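You operate a simulated robot arm through the tools that you are given. There is no shell and no other tool. Be economical: measure what you need, move in short steps, check, and stop when the job is done.

You run a simulated two-armed robot. Do the job below in one go: nothing can be reset, and whatever is moved stays where it is left.

JOB
Take the stage lamp marked "spot" from the top of the work bench and leave it on top of the brown small carton there. Fetch the red tape roll and set it on the green lane. Put the green tape roll on the top of the rack case. Fetch the orange headset pack and stand it on top of the leads carton. Switch the power switch of the tile base on. Put the big yellow plug on the clear end of the packing bench away on the tray side of the low cabinet's top. Put the 650 W bulb from the clear end of the packing bench on the upper shelf of the packing bench and the 300 W bulb on top of the blue battery. Open the adapter drawer. The order is free. Set down upright: stage lamp, orange headset pack, big yellow plug.

The check looks at the end state, three seconds after you hand in, the way a careful person would. Anything else that was tipped, shoved, dropped, spilled or broken makes it a failure.

ROBOT AND FRAMES
Two 7-joint arms with two-finger parallel grippers on one trunk, on a base that drives. Base frame: it is fixed to the floor where the robot stands at the start and does not move with it; the origin is under the middle of the robot, x ahead of it, y to its left, z up. Lengths are in mm, angles in rad, forces in N, time in s.
The left shoulder is at the start at [70, 134, 1201], the right one opposite. With the tool pointing down near the work surface each hand reaches from about 100 to 640 mm from the robot's upright axis, wherever it stands, measured 20 degrees to its own side. Places, roughly: adapter drawer [-3600, -1800, 800]; big yellow plug [2500, 4250, 1000]; blue battery [2250, 4250, 1000]; bulb [2250, 4250, 1000]; green lane [-400, 4300, 900]; green tape roll (7x7x3 cm) [1000, 100, 900]; orange headset pack [1250, -250, 1000]; power switch of the tile base [3000, 2100, 900]; red tape roll (7x7x3 cm) [700, -200, 900]; top of the rack case [-1300, 1900, 1000]; tray side of the low cabinet's top [2900, 800, 500]; upper shelf of the packing bench [2500, 4300, 500]. Payload 1.57 kg a hand.
Tool frame (each hand has its own): the origin (TCP) lies between the finger pads and is the grasp point; the fingertips stand 30 mm ahead of it; z points along the fingers, y is the line along which they close. Largest opening 80 mm; finger width 17, thickness 12; the body of the gripper, 40 by 82 mm, starts 80 mm behind the TCP.
Orientation is that of the tool frame in the base frame, as a unit quaternion [x, y, z, w]. With the fingers straight down and closing along the base's y, the tool's x points along the base's -x, its y along +y and its z along -z.

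CONTROLS
- The arms move only by the tool apply_moves. It takes "left_deltas", "right_deltas" or both (then of equal length, played together; a hand with none holds still); each is a list of rows, each a list of 6 numbers: the shift along the base's x, y, z in mm, then the turn, a rotation vector about the base's x, y, z in rad. In form: [[tx, ty, tz, ax, ay, az], ...]. A call has 1 to 10 rows; each row shifts and turns the commanded pose from where the row before left it. "left_claw" and "right_claw" are, for a hand that has rows, the gripper command, from -1 (shut) to 1 (fully open), values between in proportion, set as the call begins (left out, the last holds). Rows are played at 5 a second. More than 50 mm and 0.15 rad between two rows, or a gripper value outside its range, and nothing of the call is played. A pose out of reach is approached as far as the arm can. The call stops where the force on the tool passes 40 N (or 10 N more than at its start, if that is more) or the arm is blocked; 0.2 s more then pass. The fingers move at their own pace (about 153 mm/s each) and stop on an object; they squeeze with about 20 N. The grip force told is the motor's: it shows also when the fingers shut on nothing. Time passes only in rows, and 0.2 s behind the last, so rows that do not move let the fingers close. The reply holds the time, the measured pose of the TCP, the force on the tool along the base axes, the opening and the grip force, in the units named above and with some noise, with the torque about the TCP (base axes, N m) and any sound that the robot's microphone picked up.
- Cameras (640 x 400 px; columns grow to the right, rows downward): "scene" is now at [138.2, -8.5, 1429.6]; the picture's right is [-0.09, -1.00, 0.00], its down [-0.58, 0.05, -0.81] and it looks along [0.81, -0.07, -0.58] (base axes); focal length 283 px, centre (320, 200). "left" rides on the left gripper at [72, 7, -122] in its tool frame; the picture's right is [-0.09, 1.00, 0.00], its down [-0.84, -0.08, -0.54] and it looks along [-0.54, -0.05, 0.84] (tool axes); focal length 238 px, centre (320, 200). "right" rides on the right gripper at [72, -7, -122] in its tool frame; the picture's right is [0.09, 1.00, 0.00], its down [-0.84, 0.08, -0.54] and it looks along [-0.54, 0.05, 0.84] (tool axes); focal length 238 px, centre (320, 200). There is no depth. A picture from a camera that has moved, and an enlarged one, comes with that camera's place and axes in the base frame and with its lens.
- snapshot(camera): a new picture of that camera. No time passes.
- move_column(by): slides the trunk up (or, below 0, down) by that many mm; the arms and the scene camera ride with it, the base frame stays. It gives what a move gives, with no picture.
- roll_base(legs): drives the robot by 1 to 6 legs, each [ahead, left, turn to the left] in mm, mm and rad, along the robot's own axes; the way and the turn of a leg run together, so that a leg with both is an arc; at most 1500 mm and 3.142 rad a leg. The arms and the cameras ride along, it lands a little off, and it stops where it bumps. It gives what a move gives.
- head_to(pan, tilt): turns the head with the scene camera to pan (to the left, within 1.501 rad either way) and tilt (down, from -0.506 to 1.204), counted from straight ahead of the robot. It gives what a move gives.
- enlarge(camera, box): a new picture of the part [left, top, right, bottom] of that camera's present view, enlarged. No time passes.
- sign_off(): hands the job in; it is judged then, once.

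Go step by step. Nothing tells you exact positions but the pictures and the camera data: compare them with the known pose of the tool, close in by small moves and look again before you grip or let go. The budget is 483 turns and 226 pictures, counting those below and the enlarged ones. Unless the task says otherwise, let go and move clear before handing in.

The tools are called after "Request:" as name(argument=value, ...) on one line, values as JSON. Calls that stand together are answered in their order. apply_moves: Moves the arms, as the interface text tells. Its arguments: {"type":"object","properties":{"left_deltas":{"type":"array"},"left_claw":{"type":"number"},"right_deltas":{"type":"array"},"right_claw":{"type":"number"}},"required":[]} The other tools are called the same way: move_column (by) slides the trunk up or down; roll_base (legs) drives the base; head_to (pan, tilt) turns the head that bears the scene camera; snapshot (camera) takes a picture; enlarge (camera, box) takes an enlarged picture of a part of a camera's view; sign_off () hands the job in.

At the start:

```text
time_s: 0.0
left_position: [483.1, 250.5, 1228.7]
left_ee_rot: [0.0, 1.0, 0.0, 0.0]
left_contact_force: [0.1, 0.8, 0.0]
left_wrist_torque: [-0.01, -0.01, 0.01]
left_gripper_width: 80.1
left_grip_force: 0.1
right_position: [397.2, -211.1, 1244.1]
right_ee_rot: [0.001, 1.0, 0.001, 0.0]
right_contact_force: [-0.1, 0.0, 0.0]
right_wrist_torque: [-0.01, -0.01, 0.0]
right_gripper_width: 80.0
right_grip_force: 0.1
trunk travel left (down, up): [-775.0, 165.0]
robot x, y, heading: [1.4, 3.6, -0.003]
head pan, tilt: [-0.091, 0.623]
```

scene: 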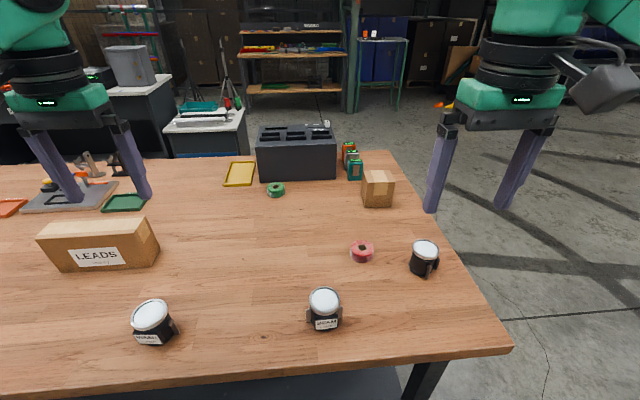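
right: 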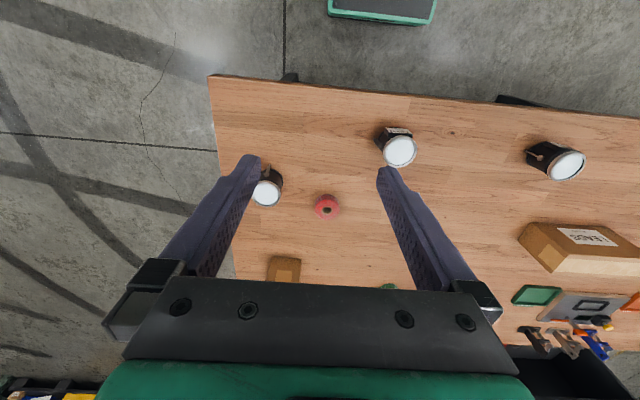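
left: 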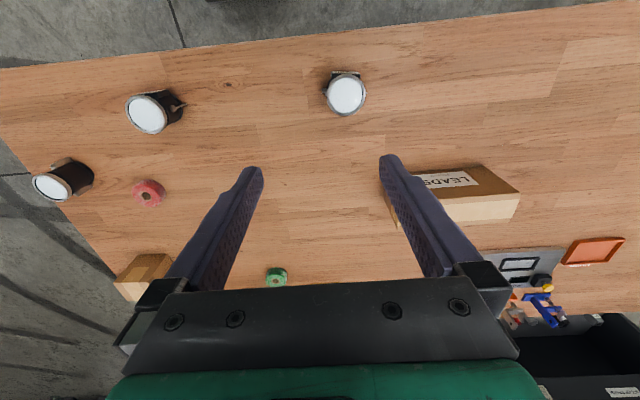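

I see three lamps near the front edge of the bench, the leads carton at left, the small brown carton at right, and the red and green tape rolls. I'll zoom in to read the lamp labels.

Request:
enlarge(camera="scene", box=[120, 220, 460, 360])

Request:
enlarge(camera="scene", box=[220, 110, 420, 230])

Request:
enlarge(camera="right", box=[220, 80, 620, 300])

```text
1.88 times, centred on (290, 290) of scene
camera zoom: at [138.2, -8.5, 1429.6], right [-0.09, -1.0, 0.0], down [-0.58, 0.05, -0.81], along [0.81, -0.07, -0.58], focal length 533 px, centre (376, 31)
```

zoom: 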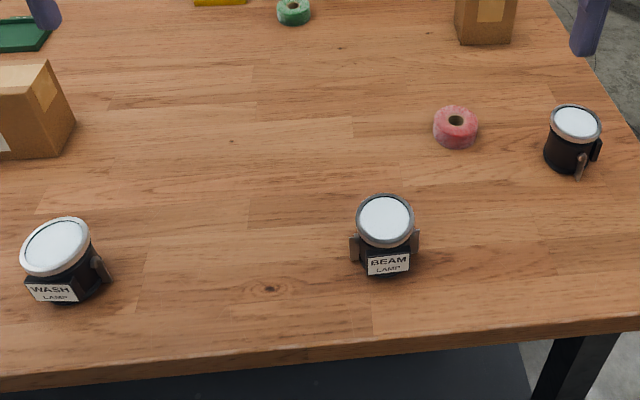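

```text
3.20 times, centred on (320, 170) of scene
camera zoom: at [138.2, -8.5, 1429.6], right [-0.09, -1.0, 0.0], down [-0.58, 0.05, -0.81], along [0.81, -0.07, -0.58], focal length 906 px, centre (320, 296)
```

zoom: 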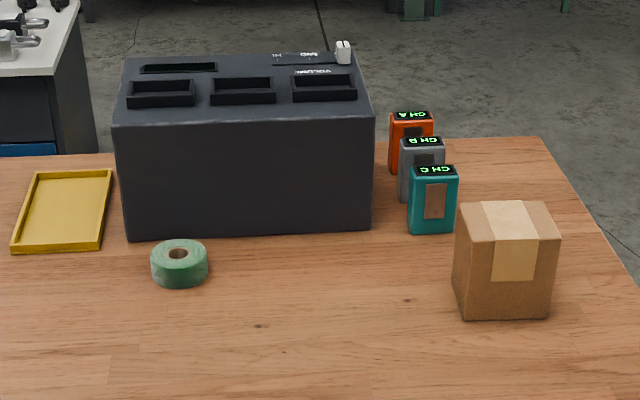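

```text
1.60 times, centred on (420, 190) of right
camera zoom: at [324.7, -216.2, 1367.2], right [-0.09, 1.0, 0.0], down [0.84, 0.08, 0.54], along [0.54, 0.05, -0.84], focal length 381 px, centre (160, 216)
```

zoom: 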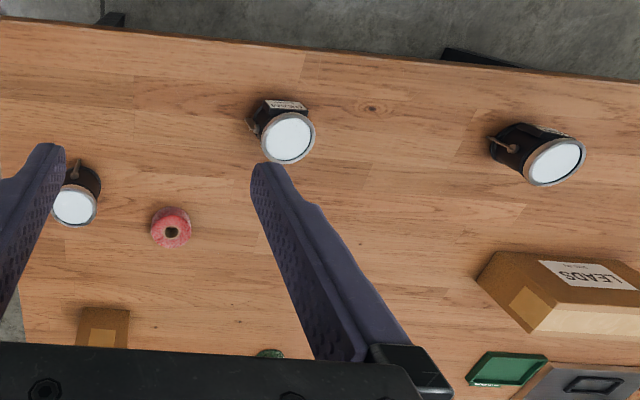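

The wash and beam lamps show their labels. The lamp at the right (about [610, -312]) should be "spot", but its label faces away, so I'll check it. First I'll look down at the base and over to the right of the bench.

Request:
head_to(pan=-0.3, tilt=1.2)

Request:
snapshot(camera="scene")

Request:
head_to(pan=-1.0, tilt=0.5)

Request:
snapshot(camera="scene")

```text
time_s: 1.0
left_position: [481.8, 249.9, 1229.4]
left_ee_rot: [-0.001, 1.0, 0.001, 0.0]
left_contact_force: [-0.1, 0.4, -0.5]
left_wrist_torque: [-0.01, 0.01, 0.01]
left_gripper_width: 80.3
left_grip_force: 0.1
right_position: [396.8, -210.2, 1245.0]
right_ee_rot: [0.0, 1.0, 0.0, 0.0]
right_contact_force: [-0.4, 0.6, -0.9]
right_wrist_torque: [0.03, 0.0, -0.03]
right_gripper_width: 80.1
right_grip_force: 0.1
trunk travel left (down, up): [-775.0, 165.0]
robot x, y, heading: [0.2, -1.6, -0.0]
head pan, tilt: [-0.3, 1.201]
```

```text
219 pictures are left
camera scene: at [104.3, -17.0, 1387.0], right [-0.3, -0.96, 0.0], down [-0.89, 0.28, -0.36], along [0.35, -0.11, -0.93], focal length 283 px, centre (320, 200)
```

scene: 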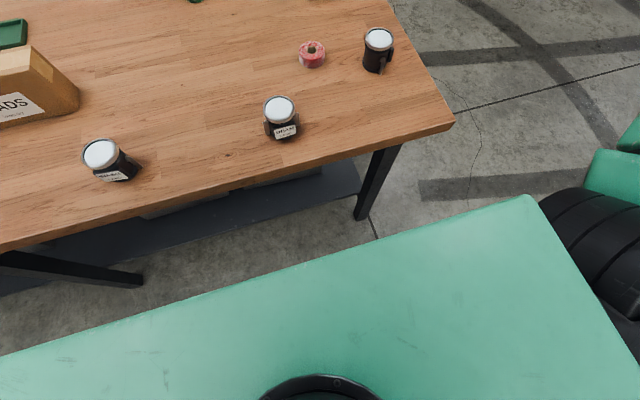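

```text
time_s: 2.0
left_position: [481.8, 248.8, 1228.5]
left_ee_rot: [-0.001, 1.0, 0.0, 0.0]
left_contact_force: [-0.5, -0.9, 0.5]
left_wrist_torque: [-0.02, -0.02, -0.02]
left_gripper_width: 80.0
left_grip_force: 0.1
right_position: [396.5, -210.3, 1244.7]
right_ee_rot: [0.0, 1.0, 0.0, 0.0]
right_contact_force: [-0.7, 0.3, 0.5]
right_wrist_torque: [-0.01, -0.02, 0.02]
right_gripper_width: 80.1
right_grip_force: 0.0
trunk travel left (down, up): [-775.0, 165.0]
robot x, y, heading: [-0.3, 3.7, 0.001]
head pan, tilt: [-1.0, 0.499]
```

```text
218 pictures are left
camera scene: at [100.0, -76.9, 1440.6], right [-0.84, -0.54, 0.0], down [-0.26, 0.4, -0.88], along [0.47, -0.74, -0.48], focal length 283 px, centre (320, 200)
```

scene: 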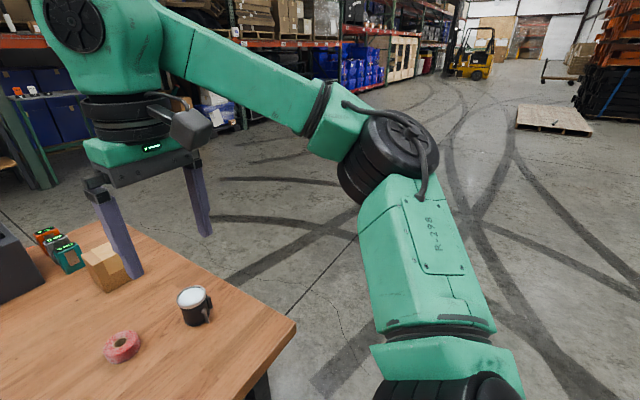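

The right side of the bench is open floor, so I'll drive round to it and face the bench from there. The spot lamp, carton, red tape and headset packs are all near that edge.

Request:
roll_base(legs=[[0, -800, 0], [700, 0, 0], [0, 0, 1.5708]])

Request:
head_to(pan=0.0, tilt=0.6)

Request:
snapshot(camera="scene")

```text
time_s: 13.5
left_position: [463.5, -305.5, 1229.9]
left_ee_rot: [-0.697, 0.717, 0.001, 0.0]
left_contact_force: [-0.4, -0.2, 0.3]
left_wrist_torque: [0.0, 0.0, 0.01]
left_gripper_width: 80.1
left_grip_force: 0.0
right_position: [921.0, -402.3, 1245.2]
right_ee_rot: [-0.697, 0.717, 0.0, 0.0]
right_contact_force: [1.0, -0.2, -0.6]
right_wrist_torque: [0.0, -0.01, -0.05]
right_gripper_width: 79.8
right_grip_force: 0.0
trunk travel left (down, up): [-775.0, 165.0]
robot x, y, heading: [699.2, -794.9, 1.543]
head pan, tilt: [-1.0, 0.499]
```

```text
time_s: 14.8
left_position: [463.6, -304.6, 1229.3]
left_ee_rot: [-0.698, 0.717, 0.0, 0.0]
left_contact_force: [0.6, 0.2, -0.9]
left_wrist_torque: [0.01, -0.01, 0.01]
left_gripper_width: 80.0
left_grip_force: 0.1
right_position: [921.1, -403.4, 1245.7]
right_ee_rot: [-0.697, 0.717, 0.0, 0.0]
right_contact_force: [1.0, -0.3, 0.2]
right_wrist_torque: [-0.01, 0.01, 0.01]
right_gripper_width: 80.2
right_grip_force: 0.0
trunk travel left (down, up): [-775.0, 165.0]
robot x, y, heading: [700.6, -795.9, 1.547]
head pan, tilt: [0.0, 0.6]
```

```text
217 pictures are left
camera scene: at [704.3, -656.1, 1431.6], right [1.0, -0.03, 0.0], down [-0.02, -0.56, -0.83], along [0.02, 0.82, -0.56], focal length 283 px, centre (320, 200)
```

scene: 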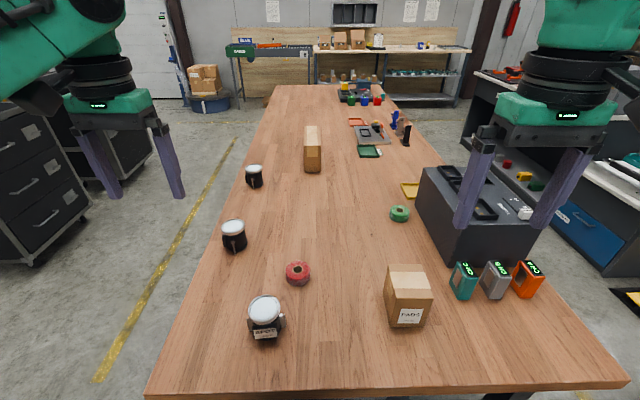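

Request:
enlarge(camera="scene", box=[230, 250, 450, 350])

Request:
enlarge(camera="scene", box=[400, 150, 560, 310])

Request:
enlarge(camera="scene", box=[220, 20, 480, 180])

```text
2.91 times, centred on (340, 300) of scene
camera zoom: at [704.3, -656.1, 1431.6], right [1.0, -0.03, 0.0], down [-0.02, -0.56, -0.83], along [0.02, 0.82, -0.56], focal length 823 px, centre (262, -91)
```

zoom: 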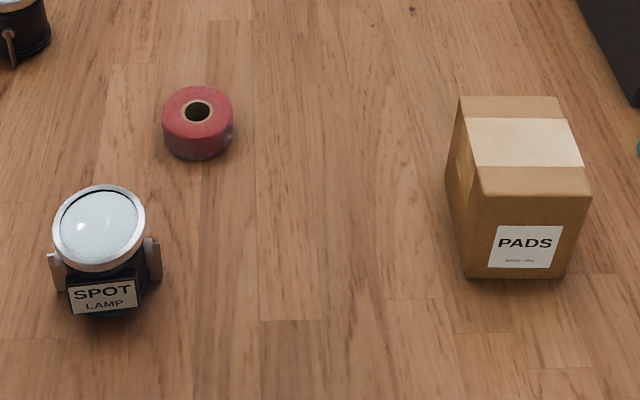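

```text
2.50 times, centred on (480, 230) of scene
camera zoom: at [704.3, -656.1, 1431.6], right [1.0, -0.03, 0.0], down [-0.02, -0.56, -0.83], along [0.02, 0.82, -0.56], focal length 707 px, centre (-80, 125)
```

zoom: 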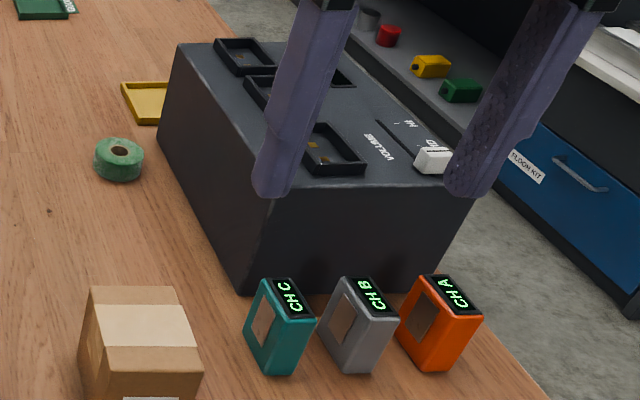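

```text
2.46 times, centred on (350, 100) of scene
camera zoom: at [704.3, -656.1, 1431.6], right [1.0, -0.03, 0.0], down [-0.02, -0.56, -0.83], along [0.02, 0.82, -0.56], focal length 696 px, centre (246, 446)
```

zoom: 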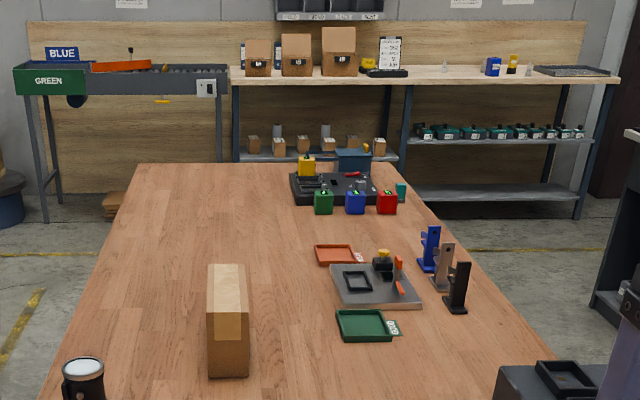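

The lamp nearest me is labelled SPOT, at about [600, -310] with its top near z 930. The carton marked PADS is the brown one. I'll bring the left hand over the lamp, turned to close along y because the yoke tabs lie along x.

Request:
apply_moves(left_deltas=[[14, 0, -12, 0, 0, -0.145], [14, 0, -12, 0, 0, -0.145], [14, 0, -12, 0, 0, -0.145], [14, 0, -12, 0, 0, -0.145], [14, 0, -12, 0, 0, -0.145], [14, 0, -12, 0, 0, -0.145], [14, -1, -12, 0, 0, -0.145], [14, -1, -12, 0, 0, -0.145], [14, -1, -12, 0, 0, -0.145], [11, -1, -12, 0, 0, -0.145]], left_claw=1)

Request:
apply_moves(left_deltas=[[0, 0, -12, 0, 0, -0.095], [0, 0, -10, 0, 0, 0], [0, 0, -10, 0, 0, 0]])

Request:
snapshot(camera="left")

Request:
snapshot(camera="scene")

```text
time_s: 17.0
left_position: [600.4, -309.4, 1110.3]
left_ee_rot: [-0.046, 0.999, 0.0, 0.0]
left_contact_force: [-1.4, -0.5, 0.6]
left_wrist_torque: [-0.02, -0.02, 0.02]
left_gripper_width: 79.9
left_grip_force: 0.0
right_position: [921.2, -402.2, 1244.6]
right_ee_rot: [-0.697, 0.717, 0.0, 0.0]
right_contact_force: [-0.1, -1.0, 0.1]
right_wrist_torque: [0.01, -0.02, 0.05]
right_gripper_width: 79.9
right_grip_force: 0.1
trunk travel left (down, up): [-775.0, 165.0]
robot x, y, heading: [698.8, -793.0, 1.544]
head pan, tilt: [0.0, 0.6]
```

```text
time_s: 17.8
left_position: [601.2, -311.0, 1077.9]
left_ee_rot: [0.001, 1.0, 0.0, 0.0]
left_contact_force: [-0.1, -0.2, 0.1]
left_wrist_torque: [-0.04, 0.0, 0.01]
left_gripper_width: 80.1
left_grip_force: 0.1
right_position: [921.4, -402.3, 1244.0]
right_ee_rot: [-0.697, 0.717, 0.0, 0.001]
right_contact_force: [0.4, -0.9, 1.0]
right_wrist_torque: [-0.01, 0.01, 0.01]
right_gripper_width: 80.0
right_grip_force: 0.0
trunk travel left (down, up): [-775.0, 165.0]
robot x, y, heading: [701.6, -792.0, 1.545]
head pan, tilt: [0.0, 0.6]
```

```text
213 pictures are left
camera left: at [528.4, -303.1, 1199.5], right [0.09, 1.0, 0.0], down [0.84, -0.08, 0.54], along [0.54, -0.05, -0.84], focal length 238 px, centre (320, 200)
```

left: 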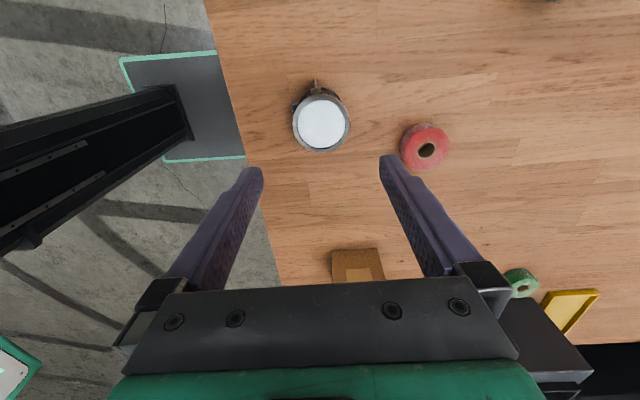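

```text
212 pictures are left
camera scene: at [704.1, -656.1, 1431.6], right [1.0, -0.03, 0.0], down [-0.02, -0.56, -0.82], along [0.02, 0.82, -0.57], focal length 283 px, centre (320, 200)
```

scene: 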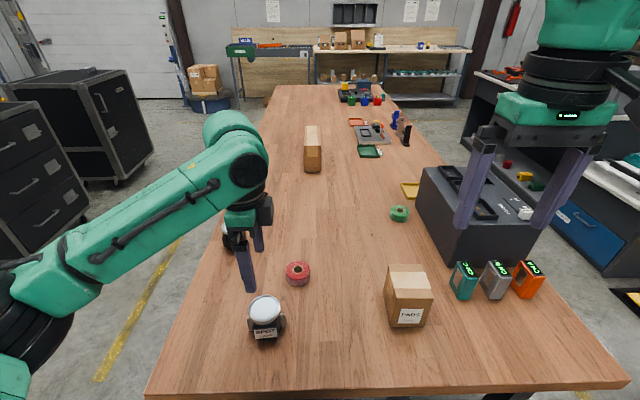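

The hand is centred over the lamp within about 3 mm, so I'll lower it and grip around the lens ring.

Request:
apply_moves(left_deltas=[[-1, 2, -40, 0, 0, 0], [0, 0, -40, 0, 0, 0], [0, 0, -40, 0, 0, 0], [0, 0, -25, 0, 0, 0], [0, 0, -20, 0, 0, 0]])

Request:
snapshot(camera="left")

Request:
snapshot(camera="scene")

```text
time_s: 19.0
left_position: [599.5, -308.0, 912.3]
left_ee_rot: [0.001, 1.0, 0.0, -0.001]
left_contact_force: [-0.1, -0.8, 0.0]
left_wrist_torque: [0.01, 0.0, 0.01]
left_gripper_width: 79.8
left_grip_force: 0.0
right_position: [921.0, -401.5, 1244.8]
right_ee_rot: [-0.697, 0.717, 0.0, 0.001]
right_contact_force: [0.0, -0.5, 0.0]
right_wrist_torque: [0.0, 0.0, -0.02]
right_gripper_width: 80.1
right_grip_force: 0.1
trunk travel left (down, up): [-775.0, 165.0]
robot x, y, heading: [700.3, -793.6, 1.542]
head pan, tilt: [0.0, 0.6]
```

```text
211 pictures are left
camera left: at [528.0, -301.9, 1033.8], right [0.09, 1.0, 0.0], down [0.84, -0.08, 0.54], along [0.54, -0.05, -0.84], focal length 238 px, centre (320, 200)
```

left: 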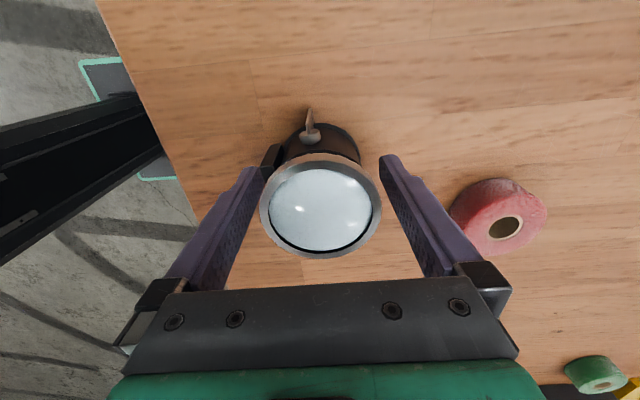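

```text
210 pictures are left
camera scene: at [704.3, -655.9, 1431.6], right [1.0, -0.03, 0.0], down [-0.02, -0.56, -0.82], along [0.02, 0.82, -0.57], focal length 283 px, centre (320, 200)
```

scene: 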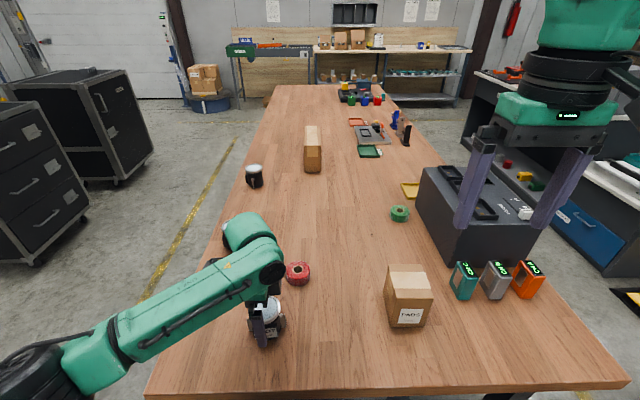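

The lamp sits between the fingers, so I'll close and lift it a little.

Request:
apply_moves(left_deltas=[[0, 0, 0, 0, 0, 0], [0, 0, 0, 0, 0, 0], [0, 0, 0, 0, 0, 0]], left_claw=-1)

Request:
apply_moves(left_deltas=[[0, 0, 15, 0, 0, 0], [0, 0, 40, 0, 0, 0], [0, 0, 45, 0, 0, 0], [0, 0, 45, 0, 0, 0], [0, 0, 25, 0, 0, 0]])

Request:
snapshot(camera="left")

```text
time_s: 19.8
left_position: [599.6, -308.6, 910.4]
left_ee_rot: [-0.001, 1.0, -0.001, 0.0]
left_contact_force: [0.9, -0.7, 0.7]
left_wrist_torque: [-0.04, 0.02, 0.0]
left_gripper_width: 61.3
left_grip_force: 20.1
right_position: [920.9, -403.4, 1245.3]
right_ee_rot: [-0.697, 0.717, 0.001, 0.0]
right_contact_force: [-0.6, -0.1, -0.3]
right_wrist_torque: [0.02, 0.0, 0.0]
right_gripper_width: 80.0
right_grip_force: 0.1
trunk travel left (down, up): [-775.0, 165.0]
robot x, y, heading: [697.4, -794.0, 1.54]
head pan, tilt: [0.0, 0.6]
```

```text
time_s: 21.0
left_position: [600.6, -309.3, 1080.8]
left_ee_rot: [0.0, 1.0, -0.001, 0.0]
left_contact_force: [-0.1, -0.4, -2.4]
left_wrist_torque: [0.02, 0.03, 0.0]
left_gripper_width: 61.2
left_grip_force: 19.6
right_position: [921.7, -402.9, 1244.0]
right_ee_rot: [-0.697, 0.717, 0.0, 0.0]
right_contact_force: [0.0, 0.2, -0.4]
right_wrist_torque: [0.01, 0.01, 0.01]
right_gripper_width: 79.7
right_grip_force: 0.1
trunk travel left (down, up): [-775.0, 165.0]
robot x, y, heading: [699.3, -794.9, 1.544]
head pan, tilt: [0.0, 0.6]
```

```text
209 pictures are left
camera left: at [528.8, -303.0, 1203.9], right [0.09, 1.0, 0.0], down [0.84, -0.08, 0.54], along [0.54, -0.05, -0.84], focal length 238 px, centre (320, 200)
```

left: 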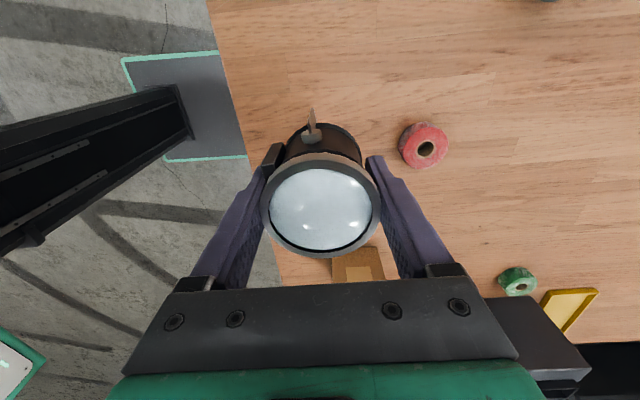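

The lamp is held. I'll shift the base to the robot's right (+x) so the left hand comes over the PADS carton.

Request:
roll_base(legs=[[0, -305, 0.027]])

Request:
head_to(pan=0.0, tilt=0.9)

Request:
snapshot(camera="scene")

Request:
snapshot(camera="left")

```text
time_s: 23.0
left_position: [885.2, -315.8, 1080.9]
left_ee_rot: [-0.012, 1.0, -0.001, 0.001]
left_contact_force: [0.9, 0.9, -2.5]
left_wrist_torque: [0.03, -0.02, -0.02]
left_gripper_width: 61.2
left_grip_force: 19.8
right_position: [1206.8, -401.3, 1244.8]
right_ee_rot: [-0.707, 0.707, -0.001, 0.001]
right_contact_force: [0.7, -1.2, -0.4]
right_wrist_torque: [0.02, -0.01, 0.01]
right_gripper_width: 80.1
right_grip_force: 0.0
trunk travel left (down, up): [-775.0, 165.0]
robot x, y, heading: [997.4, -798.6, 1.57]
head pan, tilt: [0.0, 0.6]
```

```text
time_s: 23.8
left_position: [886.1, -316.4, 1081.9]
left_ee_rot: [-0.012, 1.0, -0.001, -0.001]
left_contact_force: [-0.3, 0.0, -2.4]
left_wrist_torque: [0.01, -0.02, 0.0]
left_gripper_width: 61.1
left_grip_force: 19.9
right_position: [1210.7, -401.9, 1245.4]
right_ee_rot: [-0.706, 0.708, 0.0, -0.001]
right_contact_force: [-0.1, 0.9, -0.5]
right_wrist_torque: [-0.02, 0.04, -0.01]
right_gripper_width: 80.1
right_grip_force: 0.0
trunk travel left (down, up): [-775.0, 165.0]
robot x, y, heading: [994.7, -799.9, 1.568]
head pan, tilt: [0.0, 0.901]
```

```text
208 pictures are left
camera scene: at [999.3, -672.8, 1406.8], right [1.0, 0.0, 0.0], down [0.0, -0.78, -0.62], along [0.0, 0.62, -0.78], focal length 283 px, centre (320, 200)
```

scene: 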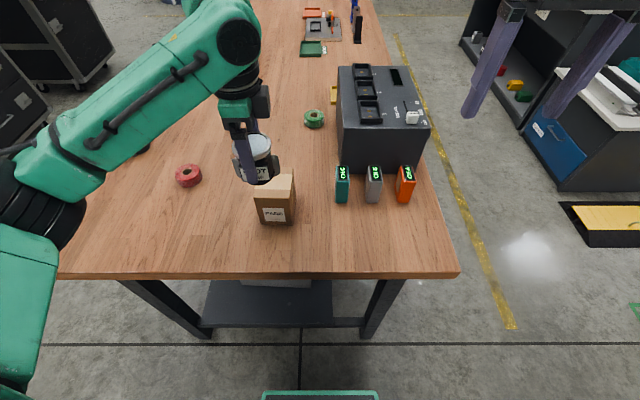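

```text
207 pictures are left
camera left: at [814.9, -311.2, 1203.5], right [0.07, 1.0, 0.0], down [0.84, -0.06, 0.54], along [0.54, -0.04, -0.84], focal length 238 px, centre (320, 200)
```

left: 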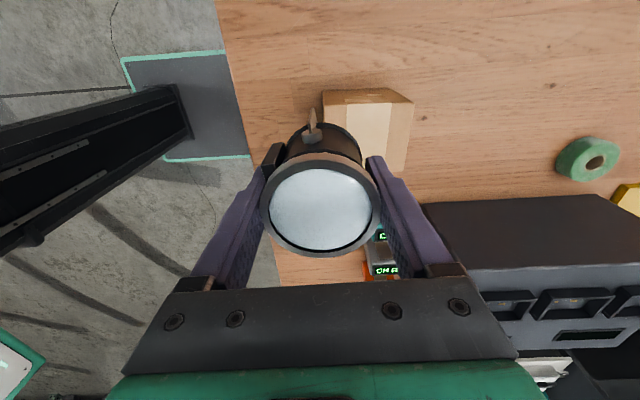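

The carton top spans roughly x 865–947 and y -308 to -222, so its centre is about [906, -264]. I'll move the lamp over it and lower partway.

Request:
apply_moves(left_deltas=[[10, 26, 0, 0, 0, -0.024], [10, 26, 0, 0, 0, 0], [0, 0, -30, 0, 0, 0], [0, 0, -25, 0, 0, 0], [0, 0, 0, 0, 0, 0]])

Request:
snapshot(camera="left")

Request:
enlarge(camera="scene", box=[200, 110, 360, 250])

```text
time_s: 25.0
left_position: [907.6, -262.4, 1025.5]
left_ee_rot: [-0.001, 1.0, -0.001, -0.001]
left_contact_force: [0.5, 0.0, -1.6]
left_wrist_torque: [0.03, 0.01, 0.01]
left_gripper_width: 61.2
left_grip_force: 19.9
right_position: [1208.9, -401.0, 1245.0]
right_ee_rot: [-0.707, 0.707, -0.001, 0.0]
right_contact_force: [0.7, -0.4, 0.2]
right_wrist_torque: [-0.04, 0.0, -0.02]
right_gripper_width: 80.0
right_grip_force: 0.0
trunk travel left (down, up): [-775.0, 165.0]
robot x, y, heading: [998.9, -802.3, 1.569]
head pan, tilt: [0.0, 0.901]
```

```text
206 pictures are left
camera left: at [835.5, -256.4, 1148.1], right [0.09, 1.0, 0.0], down [0.84, -0.08, 0.54], along [0.54, -0.05, -0.84], focal length 238 px, centre (320, 200)
```

left: 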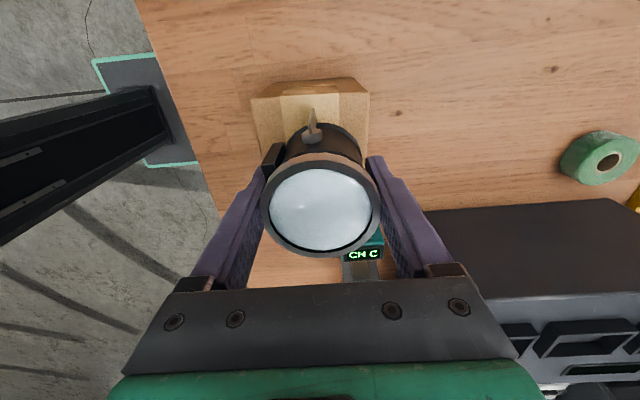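

```text
2.86 times, centred on (280, 180) of scene
camera zoom: at [999.5, -672.8, 1406.8], right [1.0, 0.0, 0.0], down [0.0, -0.78, -0.62], along [0.0, 0.62, -0.78], focal length 808 px, centre (434, 257)
```

zoom: 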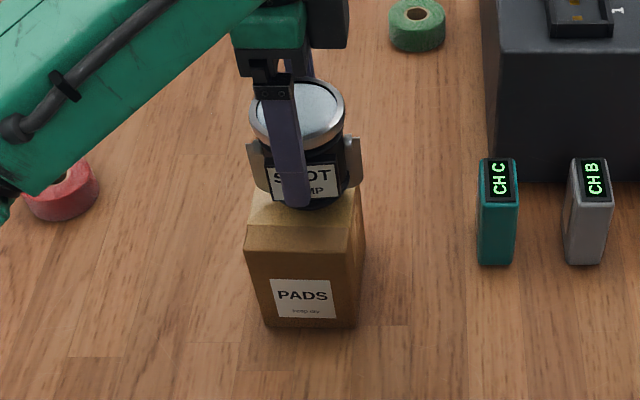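

The alignment checks out. I'll lower the last bit in small steps, watching the force.

Request:
apply_moves(left_deltas=[[-1, -2, -10, 0, 0, 0], [0, 0, -4, 0, 0, 0], [0, 0, 0, 0, 0, 0]])

Request:
apply_moves(left_deltas=[[0, 0, -3, 0, 0, 0], [0, 0, 0, 0, 0, 0]])

Request:
enlarge(camera="scene", box=[240, 120, 320, 230])

```text
time_s: 25.8
left_position: [904.5, -265.6, 1012.5]
left_ee_rot: [-0.001, 1.0, 0.0, 0.0]
left_contact_force: [0.5, 0.1, 0.4]
left_wrist_torque: [-0.06, -0.06, 0.02]
left_gripper_width: 61.3
left_grip_force: 20.3
right_position: [1209.2, -401.9, 1244.4]
right_ee_rot: [-0.707, 0.707, 0.0, 0.0]
right_contact_force: [-0.2, -0.2, 0.0]
right_wrist_torque: [-0.05, 0.0, 0.05]
right_gripper_width: 79.9
right_grip_force: 0.0
trunk travel left (down, up): [-775.0, 165.0]
robot x, y, heading: [998.8, -802.8, 1.569]
head pan, tilt: [0.0, 0.901]
```

```text
time_s: 26.4
left_position: [906.3, -266.8, 1010.4]
left_ee_rot: [0.001, 1.0, 0.002, 0.0]
left_contact_force: [0.0, 4.3, 14.3]
left_wrist_torque: [-0.16, -0.02, 0.01]
left_gripper_width: 61.4
left_grip_force: 19.8
right_position: [1209.8, -402.8, 1244.7]
right_ee_rot: [-0.706, 0.708, 0.002, 0.0]
right_contact_force: [-0.3, 0.4, 0.4]
right_wrist_torque: [0.02, 0.01, 0.01]
right_gripper_width: 80.3
right_grip_force: 0.1
trunk travel left (down, up): [-775.0, 165.0]
robot x, y, heading: [1001.1, -797.8, 1.564]
head pan, tilt: [0.0, 0.901]
```

```text
3.64 times, centred on (280, 175) of scene
camera zoom: at [999.1, -674.4, 1407.1], right [1.0, 0.0, 0.0], down [0.0, -0.78, -0.62], along [0.0, 0.62, -0.78], focal length 1029 px, centre (466, 291)
```

zoom: 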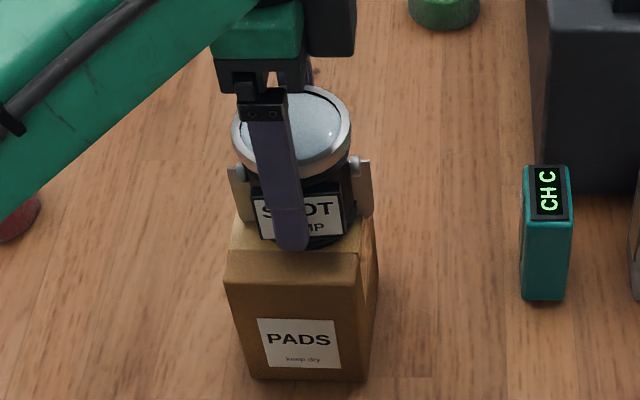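

Contact is made. I'll ease off, open the fingers and go straight up.

Request:
apply_moves(left_deltas=[[0, 0, 1.5, 0, 0, 0], [0, 0, 0, 0, 0, 0]])

Request:
apply_moves(left_deltas=[[0, 0, 0, 0, 0, 0], [0, 0, 0, 0, 0, 0], [0, 0, 20, 0, 0, 0], [0, 0, 40, 0, 0, 0], [0, 0, 50, 0, 0, 0], [0, 0, 50, 0, 0, 0], [0, 0, 40, 0, 0, 0]], left_claw=1)

Request:
enlarge(camera="scene", box=[200, 80, 440, 230])

```text
time_s: 27.0
left_position: [906.2, -267.6, 1010.5]
left_ee_rot: [0.0, 1.0, -0.001, -0.001]
left_contact_force: [0.0, 3.9, 9.2]
left_wrist_torque: [-0.04, -0.04, 0.03]
left_gripper_width: 61.1
left_grip_force: 19.9
right_position: [1210.6, -401.8, 1245.3]
right_ee_rot: [-0.706, 0.708, 0.0, 0.0]
right_contact_force: [1.0, -0.9, -0.4]
right_wrist_torque: [0.04, -0.01, 0.02]
right_gripper_width: 79.9
right_grip_force: 0.0
trunk travel left (down, up): [-775.0, 165.0]
robot x, y, heading: [1000.2, -799.2, 1.567]
head pan, tilt: [0.0, 0.901]
```

```text
time_s: 28.6
left_position: [905.3, -269.1, 1211.0]
left_ee_rot: [0.001, 1.0, 0.0, -0.001]
left_contact_force: [-0.6, -0.5, -0.6]
left_wrist_torque: [-0.01, -0.02, -0.02]
left_gripper_width: 80.1
left_grip_force: 0.0
right_position: [1210.7, -403.0, 1244.3]
right_ee_rot: [-0.707, 0.708, 0.001, 0.0]
right_contact_force: [0.6, -0.5, -0.5]
right_wrist_torque: [0.03, 0.03, 0.02]
right_gripper_width: 79.8
right_grip_force: 0.1
trunk travel left (down, up): [-775.0, 165.0]
robot x, y, heading: [994.6, -801.9, 1.568]
head pan, tilt: [0.0, 0.901]
```

```text
2.67 times, centred on (320, 155) of scene
camera zoom: at [999.7, -674.4, 1406.9], right [1.0, 0.0, 0.0], down [0.0, -0.78, -0.62], along [0.0, 0.62, -0.78], focal length 755 px, centre (320, 320)
```

zoom: 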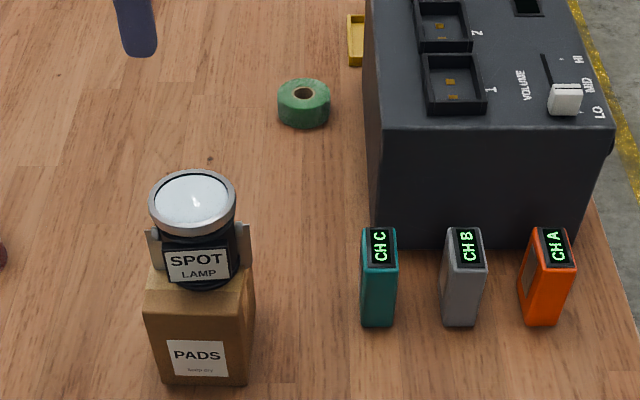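

The spot lamp stands on the PADS carton. Next is the orange headset pack, CH A, at about [1202, -222] with its top near z 939. I'll bring the right hand over it with the opening narrowed.

Request:
apply_moves(right_deltas=[[0, 30, 0, 0, 0, 0], [0, 40, -10, 0, 0, 0], [-4, 40, -40, 0, 0, 0], [-4, 40, -45, 0, 0, 0], [0, 31, -45, 0, 0, 0], [0, 0, -40, 0, 0, 0]], right_claw=0.5)

Request:
snapshot(camera="right")

Request:
enlarge(camera="scene", box=[320, 80, 480, 230])

```text
refused: row 3 steps farther than a row can; nothing moved
```

```text
202 pictures are left
camera right: at [1215.9, -473.9, 1367.3], right [-1.0, -0.09, 0.0], down [-0.07, 0.84, 0.54], along [-0.05, 0.54, -0.84], focal length 238 px, centre (320, 200)
```

right: 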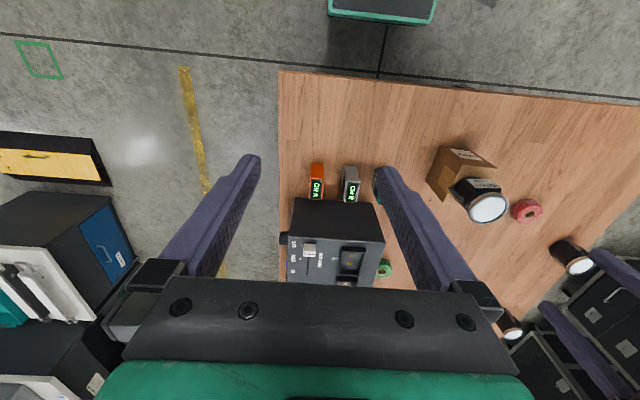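

```text
2.67 times, centred on (400, 155) of scene
camera zoom: at [999.7, -674.4, 1406.9], right [1.0, 0.0, 0.0], down [0.0, -0.78, -0.62], along [0.0, 0.62, -0.78], focal length 755 px, centre (107, 320)
```

zoom: 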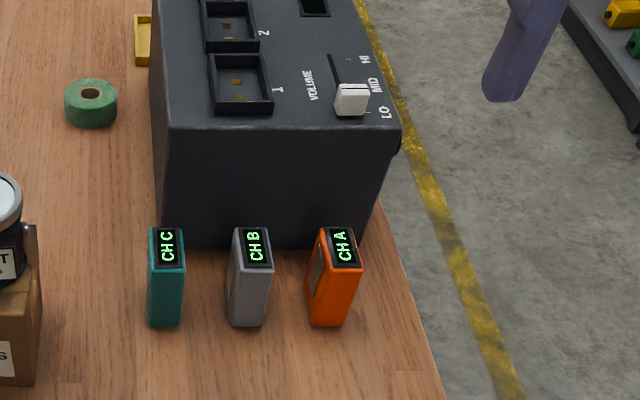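

The move was refused for step length, so I'll redo it in smaller rows.

Request:
apply_moves(right_deltas=[[-1, 35, 0, 0, 0, 0], [-1, 40, -10, 0, 0, 0], [-2, 35, -30, 0, 0, 0], [-2, 35, -30, 0, 0, 0], [-2, 32, -35, 0, 0, 0], [0, 0, -40, 0, 0, 0], [0, 0, -40, 0, 0, 0]], right_claw=0.5)

Request:
snapshot(camera="right")

Request:
enlarge(camera="scene", box=[320, 80, 480, 230])

```text
time_s: 30.2
left_position: [906.1, -267.6, 1209.7]
left_ee_rot: [0.0, 1.0, -0.002, -0.001]
left_contact_force: [-0.2, 0.2, -0.6]
left_wrist_torque: [-0.03, -0.01, 0.01]
left_gripper_width: 80.0
left_grip_force: 0.0
right_position: [1202.0, -224.9, 1058.2]
right_ee_rot: [0.707, -0.707, 0.0, 0.0]
right_contact_force: [-0.4, 0.0, 0.1]
right_wrist_torque: [-0.03, 0.01, -0.03]
right_gripper_width: 59.8
right_grip_force: 0.1
trunk travel left (down, up): [-775.0, 165.0]
robot x, y, heading: [998.1, -798.7, 1.569]
head pan, tilt: [0.0, 0.901]
```

```text
200 pictures are left
camera right: at [1207.9, -296.1, 1181.1], right [-1.0, -0.09, 0.0], down [-0.08, 0.84, 0.54], along [-0.05, 0.54, -0.84], focal length 238 px, centre (320, 200)
```

right: 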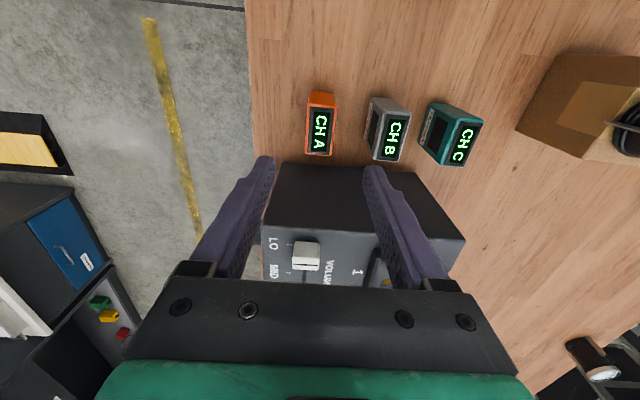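

```text
2.67 times, centred on (400, 155) of scene
camera zoom: at [999.7, -672.6, 1406.8], right [1.0, 0.0, 0.0], down [0.0, -0.78, -0.62], along [0.0, 0.62, -0.78], focal length 755 px, centre (107, 320)
```

zoom: 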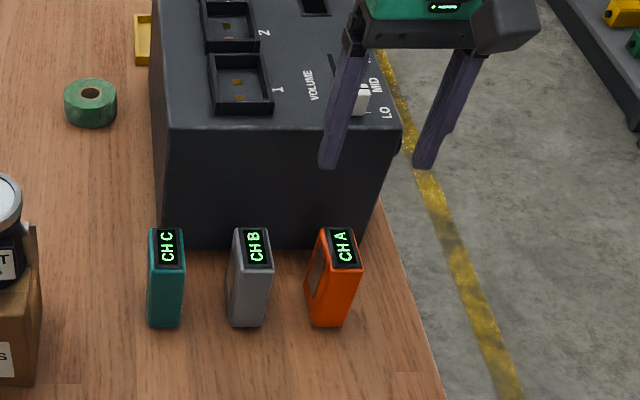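

The hand is centred over CH A, which is about 26 × 48 mm. I'll narrow the opening to 50 mm, lower and grip.

Request:
apply_moves(right_deltas=[[-1, 1, -40, 0, 0, 0], [0, 0, -40, 0, 0, 0], [0, 0, -40, 0, 0, 0], [0, 0, -30, 0, 0, 0]], right_claw=0.25)

Request:
apply_moves(right_deltas=[[0, 0, 0, 0, 0, 0], [0, 0, 0, 0, 0, 0], [0, 0, 0, 0, 0, 0]], right_claw=-1)

Request:
enlarge(camera="scene", box=[320, 80, 480, 230])

```text
time_s: 31.2
left_position: [905.5, -268.3, 1210.6]
left_ee_rot: [0.0, 1.0, -0.002, 0.0]
left_contact_force: [0.3, -0.1, 0.7]
left_wrist_torque: [0.0, -0.01, -0.04]
left_gripper_width: 79.9
left_grip_force: 0.2
right_position: [1200.7, -225.6, 909.4]
right_ee_rot: [-0.706, 0.708, 0.001, 0.0]
right_contact_force: [-0.8, -0.4, 0.6]
right_wrist_torque: [0.0, 0.0, -0.03]
right_gripper_width: 50.3
right_grip_force: 0.0
trunk travel left (down, up): [-775.0, 165.0]
robot x, y, heading: [996.8, -797.4, 1.57]
head pan, tilt: [0.0, 0.901]
```

```text
time_s: 32.0
left_position: [906.0, -267.4, 1209.9]
left_ee_rot: [0.0, 1.0, -0.001, 0.0]
left_contact_force: [0.2, 0.2, -0.7]
left_wrist_torque: [-0.01, -0.01, -0.01]
left_gripper_width: 80.1
left_grip_force: 0.1
right_position: [1200.9, -225.1, 909.1]
right_ee_rot: [-0.706, 0.708, 0.0, 0.001]
right_contact_force: [0.1, 0.5, 0.9]
right_wrist_torque: [0.03, 0.0, -0.01]
right_gripper_width: 29.7
right_grip_force: 19.5
trunk travel left (down, up): [-775.0, 165.0]
robot x, y, heading: [998.9, -801.9, 1.569]
head pan, tilt: [0.0, 0.901]
```

```text
2.67 times, centred on (400, 155) of scene
camera zoom: at [998.9, -672.8, 1406.7], right [1.0, 0.0, 0.0], down [0.0, -0.78, -0.62], along [0.0, 0.62, -0.78], focal length 755 px, centre (107, 320)
```

zoom: 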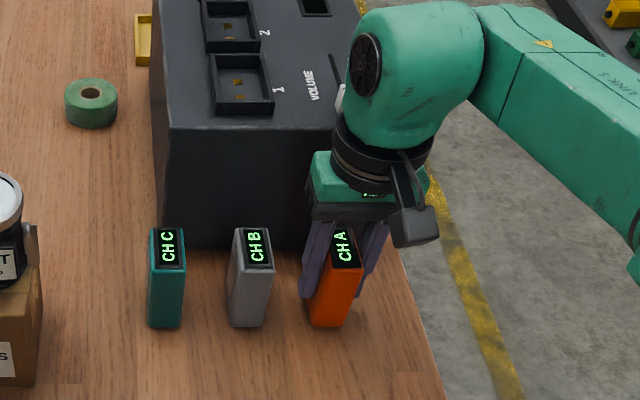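

CH A is gripped. I'll lift it high, then drive round to the far side of the bench and collect the green tape with the left hand, since it lies out of reach from here.

Request:
apply_moves(right_deltas=[[0, 0, 20, 0, 0, 0], [0, -5, 45, 0, 0, 0], [0, -10, 45, 0, 0, 0], [0, -20, 45, 0, 0, 0], [0, -20, 45, 0, 0, 0], [0, -30, 40, 0, 0, 0], [0, -30, 40, 0, 0, 0], [0, -30, 40, 0, 0, 0], [0, -30, 20, 0, 0, 0]])

Request:
snapshot(camera="right")

Request:
roll_base(legs=[[0, -550, 0], [1015, 0, 0], [0, 0, 1.5708]])

Request:
snapshot(camera="scene")

```text
time_s: 34.0
left_position: [905.5, -270.1, 1211.7]
left_ee_rot: [-0.001, 1.0, 0.0, 0.0]
left_contact_force: [0.3, -0.1, 0.2]
left_wrist_torque: [0.04, 0.01, -0.02]
left_gripper_width: 80.2
left_grip_force: 0.1
right_position: [1198.9, -400.6, 1248.2]
right_ee_rot: [-0.707, 0.707, 0.0, -0.001]
right_contact_force: [-0.6, 0.7, -1.9]
right_wrist_torque: [0.02, -0.02, 0.0]
right_gripper_width: 29.9
right_grip_force: 19.4
trunk travel left (down, up): [-775.0, 165.0]
robot x, y, heading: [998.1, -799.6, 1.573]
head pan, tilt: [0.0, 0.901]
```

```text
197 pictures are left
camera right: at [1204.8, -471.4, 1371.2], right [-1.0, -0.09, 0.0], down [-0.07, 0.84, 0.54], along [-0.05, 0.54, -0.84], focal length 238 px, centre (320, 200)
```

right: 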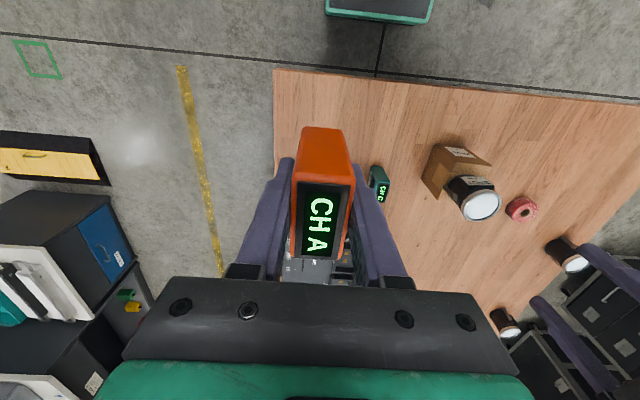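

```text
time_s: 45.9
left_position: [1023.9, 115.1, 1210.2]
left_ee_rot: [0.713, -0.701, 0.0, 0.0]
left_contact_force: [-0.7, -0.2, 0.0]
left_wrist_torque: [0.01, -0.01, 0.02]
left_gripper_width: 80.2
left_grip_force: 0.0
right_position: [1147.9, 409.8, 1248.2]
right_ee_rot: [1.0, 0.008, 0.0, 0.0]
right_contact_force: [-0.2, 0.4, -2.2]
right_wrist_torque: [0.06, 0.0, 0.01]
right_gripper_width: 29.7
right_grip_force: 19.9
trunk travel left (down, up): [-775.0, 165.0]
robot x, y, heading: [1555.5, 215.0, -3.127]
head pan, tilt: [0.0, 0.901]
```

```text
196 pictures are left
camera scene: at [1427.2, 214.4, 1406.8], right [-0.02, 1.0, 0.0], down [0.78, 0.01, -0.62], along [-0.62, -0.01, -0.78], focal length 283 px, centre (320, 200)
```

scene: 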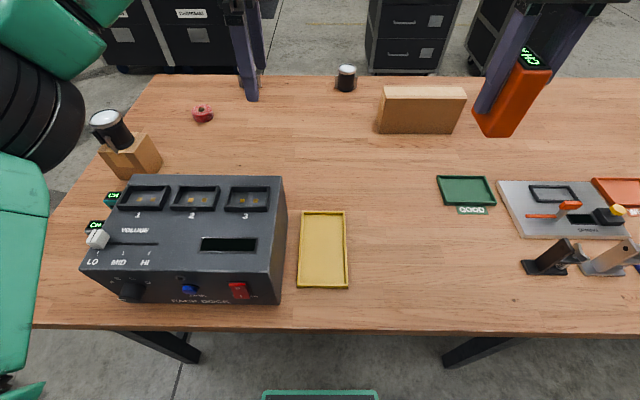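

I'm on the far side. The leads carton spans about y 380–608 with its centre near [700, 494] and top z about 980. The green tape is hidden behind the intercom block, so I'll move the left hand over its estimated place and look with the wrist camera.

Request:
apply_moves(left_deltas=[[-14, -17, -30, 0, 0, 0], [-14, -17, -30, 0, 0, 0], [-13, -16, -40, 0, 0, 0], [0, 0, -30, 0, 0, 0]])

Request:
snapshot(camera="left")

```text
time_s: 46.9
left_position: [982.6, 64.1, 1079.2]
left_ee_rot: [0.714, -0.7, 0.0, -0.001]
left_contact_force: [0.7, 0.1, -0.2]
left_wrist_torque: [0.0, -0.01, -0.01]
left_gripper_width: 79.8
left_grip_force: 0.0
right_position: [1146.6, 410.3, 1248.5]
right_ee_rot: [1.0, 0.008, 0.0, 0.0]
right_contact_force: [-0.8, -0.4, -1.5]
right_wrist_torque: [0.02, -0.02, 0.0]
right_gripper_width: 29.9
right_grip_force: 20.0
trunk travel left (down, up): [-775.0, 165.0]
robot x, y, heading: [1554.4, 215.3, -3.123]
head pan, tilt: [0.0, 0.901]
```

```text
195 pictures are left
camera left: at [977.9, -7.7, 1202.5], right [-1.0, 0.07, 0.0], down [0.06, 0.84, 0.54], along [0.04, 0.54, -0.84], focal length 238 px, centre (320, 200)
```

left: 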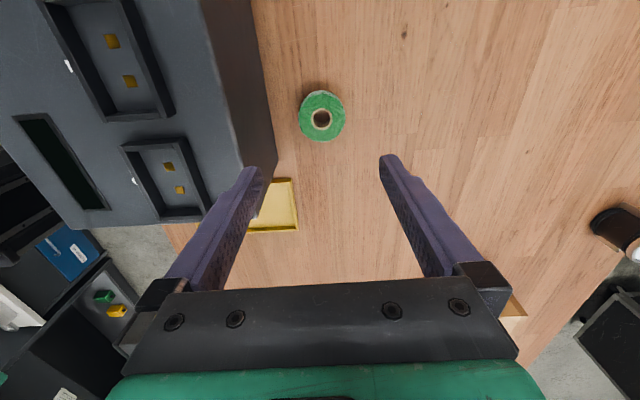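

The tape is at about [983, 69]. I'll lower over it to just above the bench and close.

Request:
apply_moves(left_deltas=[[0, 5, -45, 0, 0, 0], [0, 0, -45, 0, 0, 0], [0, 0, -45, 0, 0, 0], [0, 0, -35, 0, 0, 0], [0, 0, -10, 0, 0, 0]])

Request:
snapshot(camera="left")

```text
time_s: 48.1
left_position: [984.3, 69.1, 899.5]
left_ee_rot: [0.713, -0.701, 0.001, 0.001]
left_contact_force: [0.4, -0.6, 0.9]
left_wrist_torque: [0.0, 0.01, -0.01]
left_gripper_width: 80.1
left_grip_force: 0.0
right_position: [1147.3, 410.0, 1248.1]
right_ee_rot: [1.0, 0.007, 0.0, 0.001]
right_contact_force: [-0.1, -0.4, -0.7]
right_wrist_torque: [0.0, -0.01, 0.06]
right_gripper_width: 29.7
right_grip_force: 19.7
trunk travel left (down, up): [-775.0, 165.0]
robot x, y, heading: [1553.2, 220.3, -3.127]
head pan, tilt: [0.0, 0.901]
```

```text
194 pictures are left
camera left: at [979.0, -2.6, 1021.1], right [-1.0, 0.07, 0.0], down [0.06, 0.84, 0.54], along [0.04, 0.54, -0.84], focal length 238 px, centre (320, 200)
```

left: 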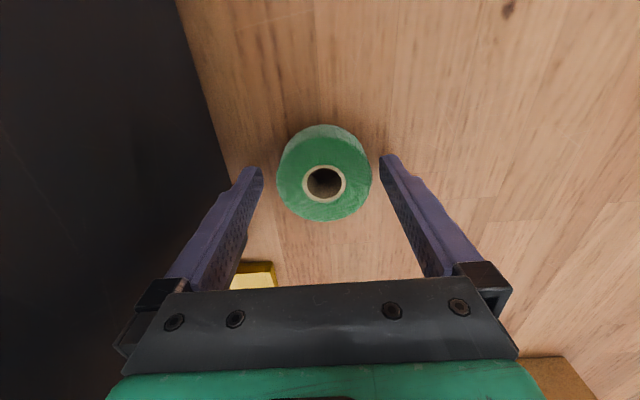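

The tape is centred. I'll go down 7 mm, close and lift.

Request:
apply_moves(left_deltas=[[0, 0, -7, 0, 0, 0], [0, 0, 0, 0, 0, 0]])

Request:
apply_moves(left_deltas=[[0, 0, 0, 0, 0, 0], [0, 0, 0, 0, 0, 0], [0, 0, 0, 0, 0, 0], [0, 0, 20, 0, 0, 0], [0, 0, 45, 0, 0, 0], [0, 0, 45, 0, 0, 0], [0, 0, 45, 0, 0, 0], [0, 0, 45, 0, 0, 0], [20, 0, 45, 0, 0, 0], [20, 0, 45, 0, 0, 0]], left_claw=-1)

Request:
snapshot(camera="left")

Request:
head_to(pan=0.0, tilt=0.3)

Request:
snapshot(camera="scene")

```text
time_s: 48.7
left_position: [983.1, 68.9, 891.7]
left_ee_rot: [0.713, -0.701, 0.002, 0.0]
left_contact_force: [-0.4, -0.1, -0.6]
left_wrist_torque: [-0.02, -0.01, 0.02]
left_gripper_width: 80.4
left_grip_force: 0.1
right_position: [1147.5, 409.2, 1248.6]
right_ee_rot: [1.0, 0.008, 0.0, 0.0]
right_contact_force: [-0.4, 0.4, -2.4]
right_wrist_torque: [-0.01, 0.0, -0.01]
right_gripper_width: 29.4
right_grip_force: 19.9
trunk travel left (down, up): [-775.0, 165.0]
robot x, y, heading: [1552.6, 215.0, -3.124]
head pan, tilt: [0.0, 0.901]
```

```text
time_s: 50.9
left_position: [1025.3, 68.4, 1185.3]
left_ee_rot: [0.714, -0.7, 0.001, 0.001]
left_contact_force: [1.0, 0.0, 0.2]
left_wrist_torque: [-0.03, 0.04, 0.01]
left_gripper_width: 60.0
left_grip_force: 19.8
right_position: [1150.7, 411.6, 1248.6]
right_ee_rot: [1.0, 0.009, 0.0, 0.0]
right_contact_force: [0.4, 0.6, -2.0]
right_wrist_torque: [0.0, 0.01, -0.03]
right_gripper_width: 29.7
right_grip_force: 20.0
trunk travel left (down, up): [-775.0, 165.0]
robot x, y, heading: [1551.9, 217.7, -3.128]
head pan, tilt: [0.0, 0.901]
```

```text
193 pictures are left
camera left: at [1020.2, -3.8, 1307.4], right [-1.0, 0.07, 0.0], down [0.06, 0.84, 0.54], along [0.04, 0.54, -0.84], focal length 238 px, centre (320, 200)
```

left: 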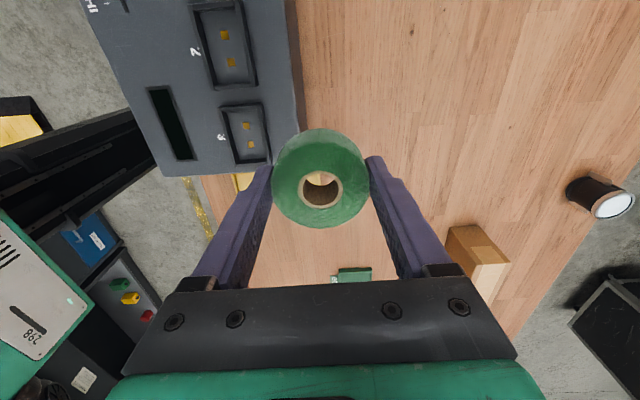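

```text
time_s: 51.9
left_position: [1023.4, 67.1, 1183.4]
left_ee_rot: [0.713, -0.701, 0.0, 0.0]
left_contact_force: [-0.3, -0.5, -0.5]
left_wrist_torque: [0.02, 0.01, 0.0]
left_gripper_width: 60.0
left_grip_force: 19.7
right_position: [1147.6, 411.2, 1247.9]
right_ee_rot: [1.0, 0.008, 0.0, 0.0]
right_contact_force: [-0.4, -0.2, -1.9]
right_wrist_torque: [-0.01, -0.04, -0.05]
right_gripper_width: 29.9
right_grip_force: 19.8
trunk travel left (down, up): [-775.0, 165.0]
robot x, y, heading: [1549.8, 215.2, -3.125]
head pan, tilt: [0.0, 0.3]
```

```text
192 pictures are left
camera scene: at [1408.9, 213.8, 1458.9], right [-0.02, 1.0, 0.0], down [0.3, 0.0, -0.95], along [-0.95, -0.01, -0.3], focal length 283 px, centre (320, 200)
```

scene: 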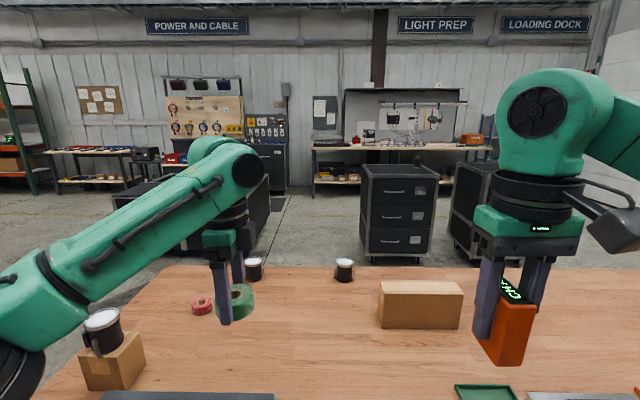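

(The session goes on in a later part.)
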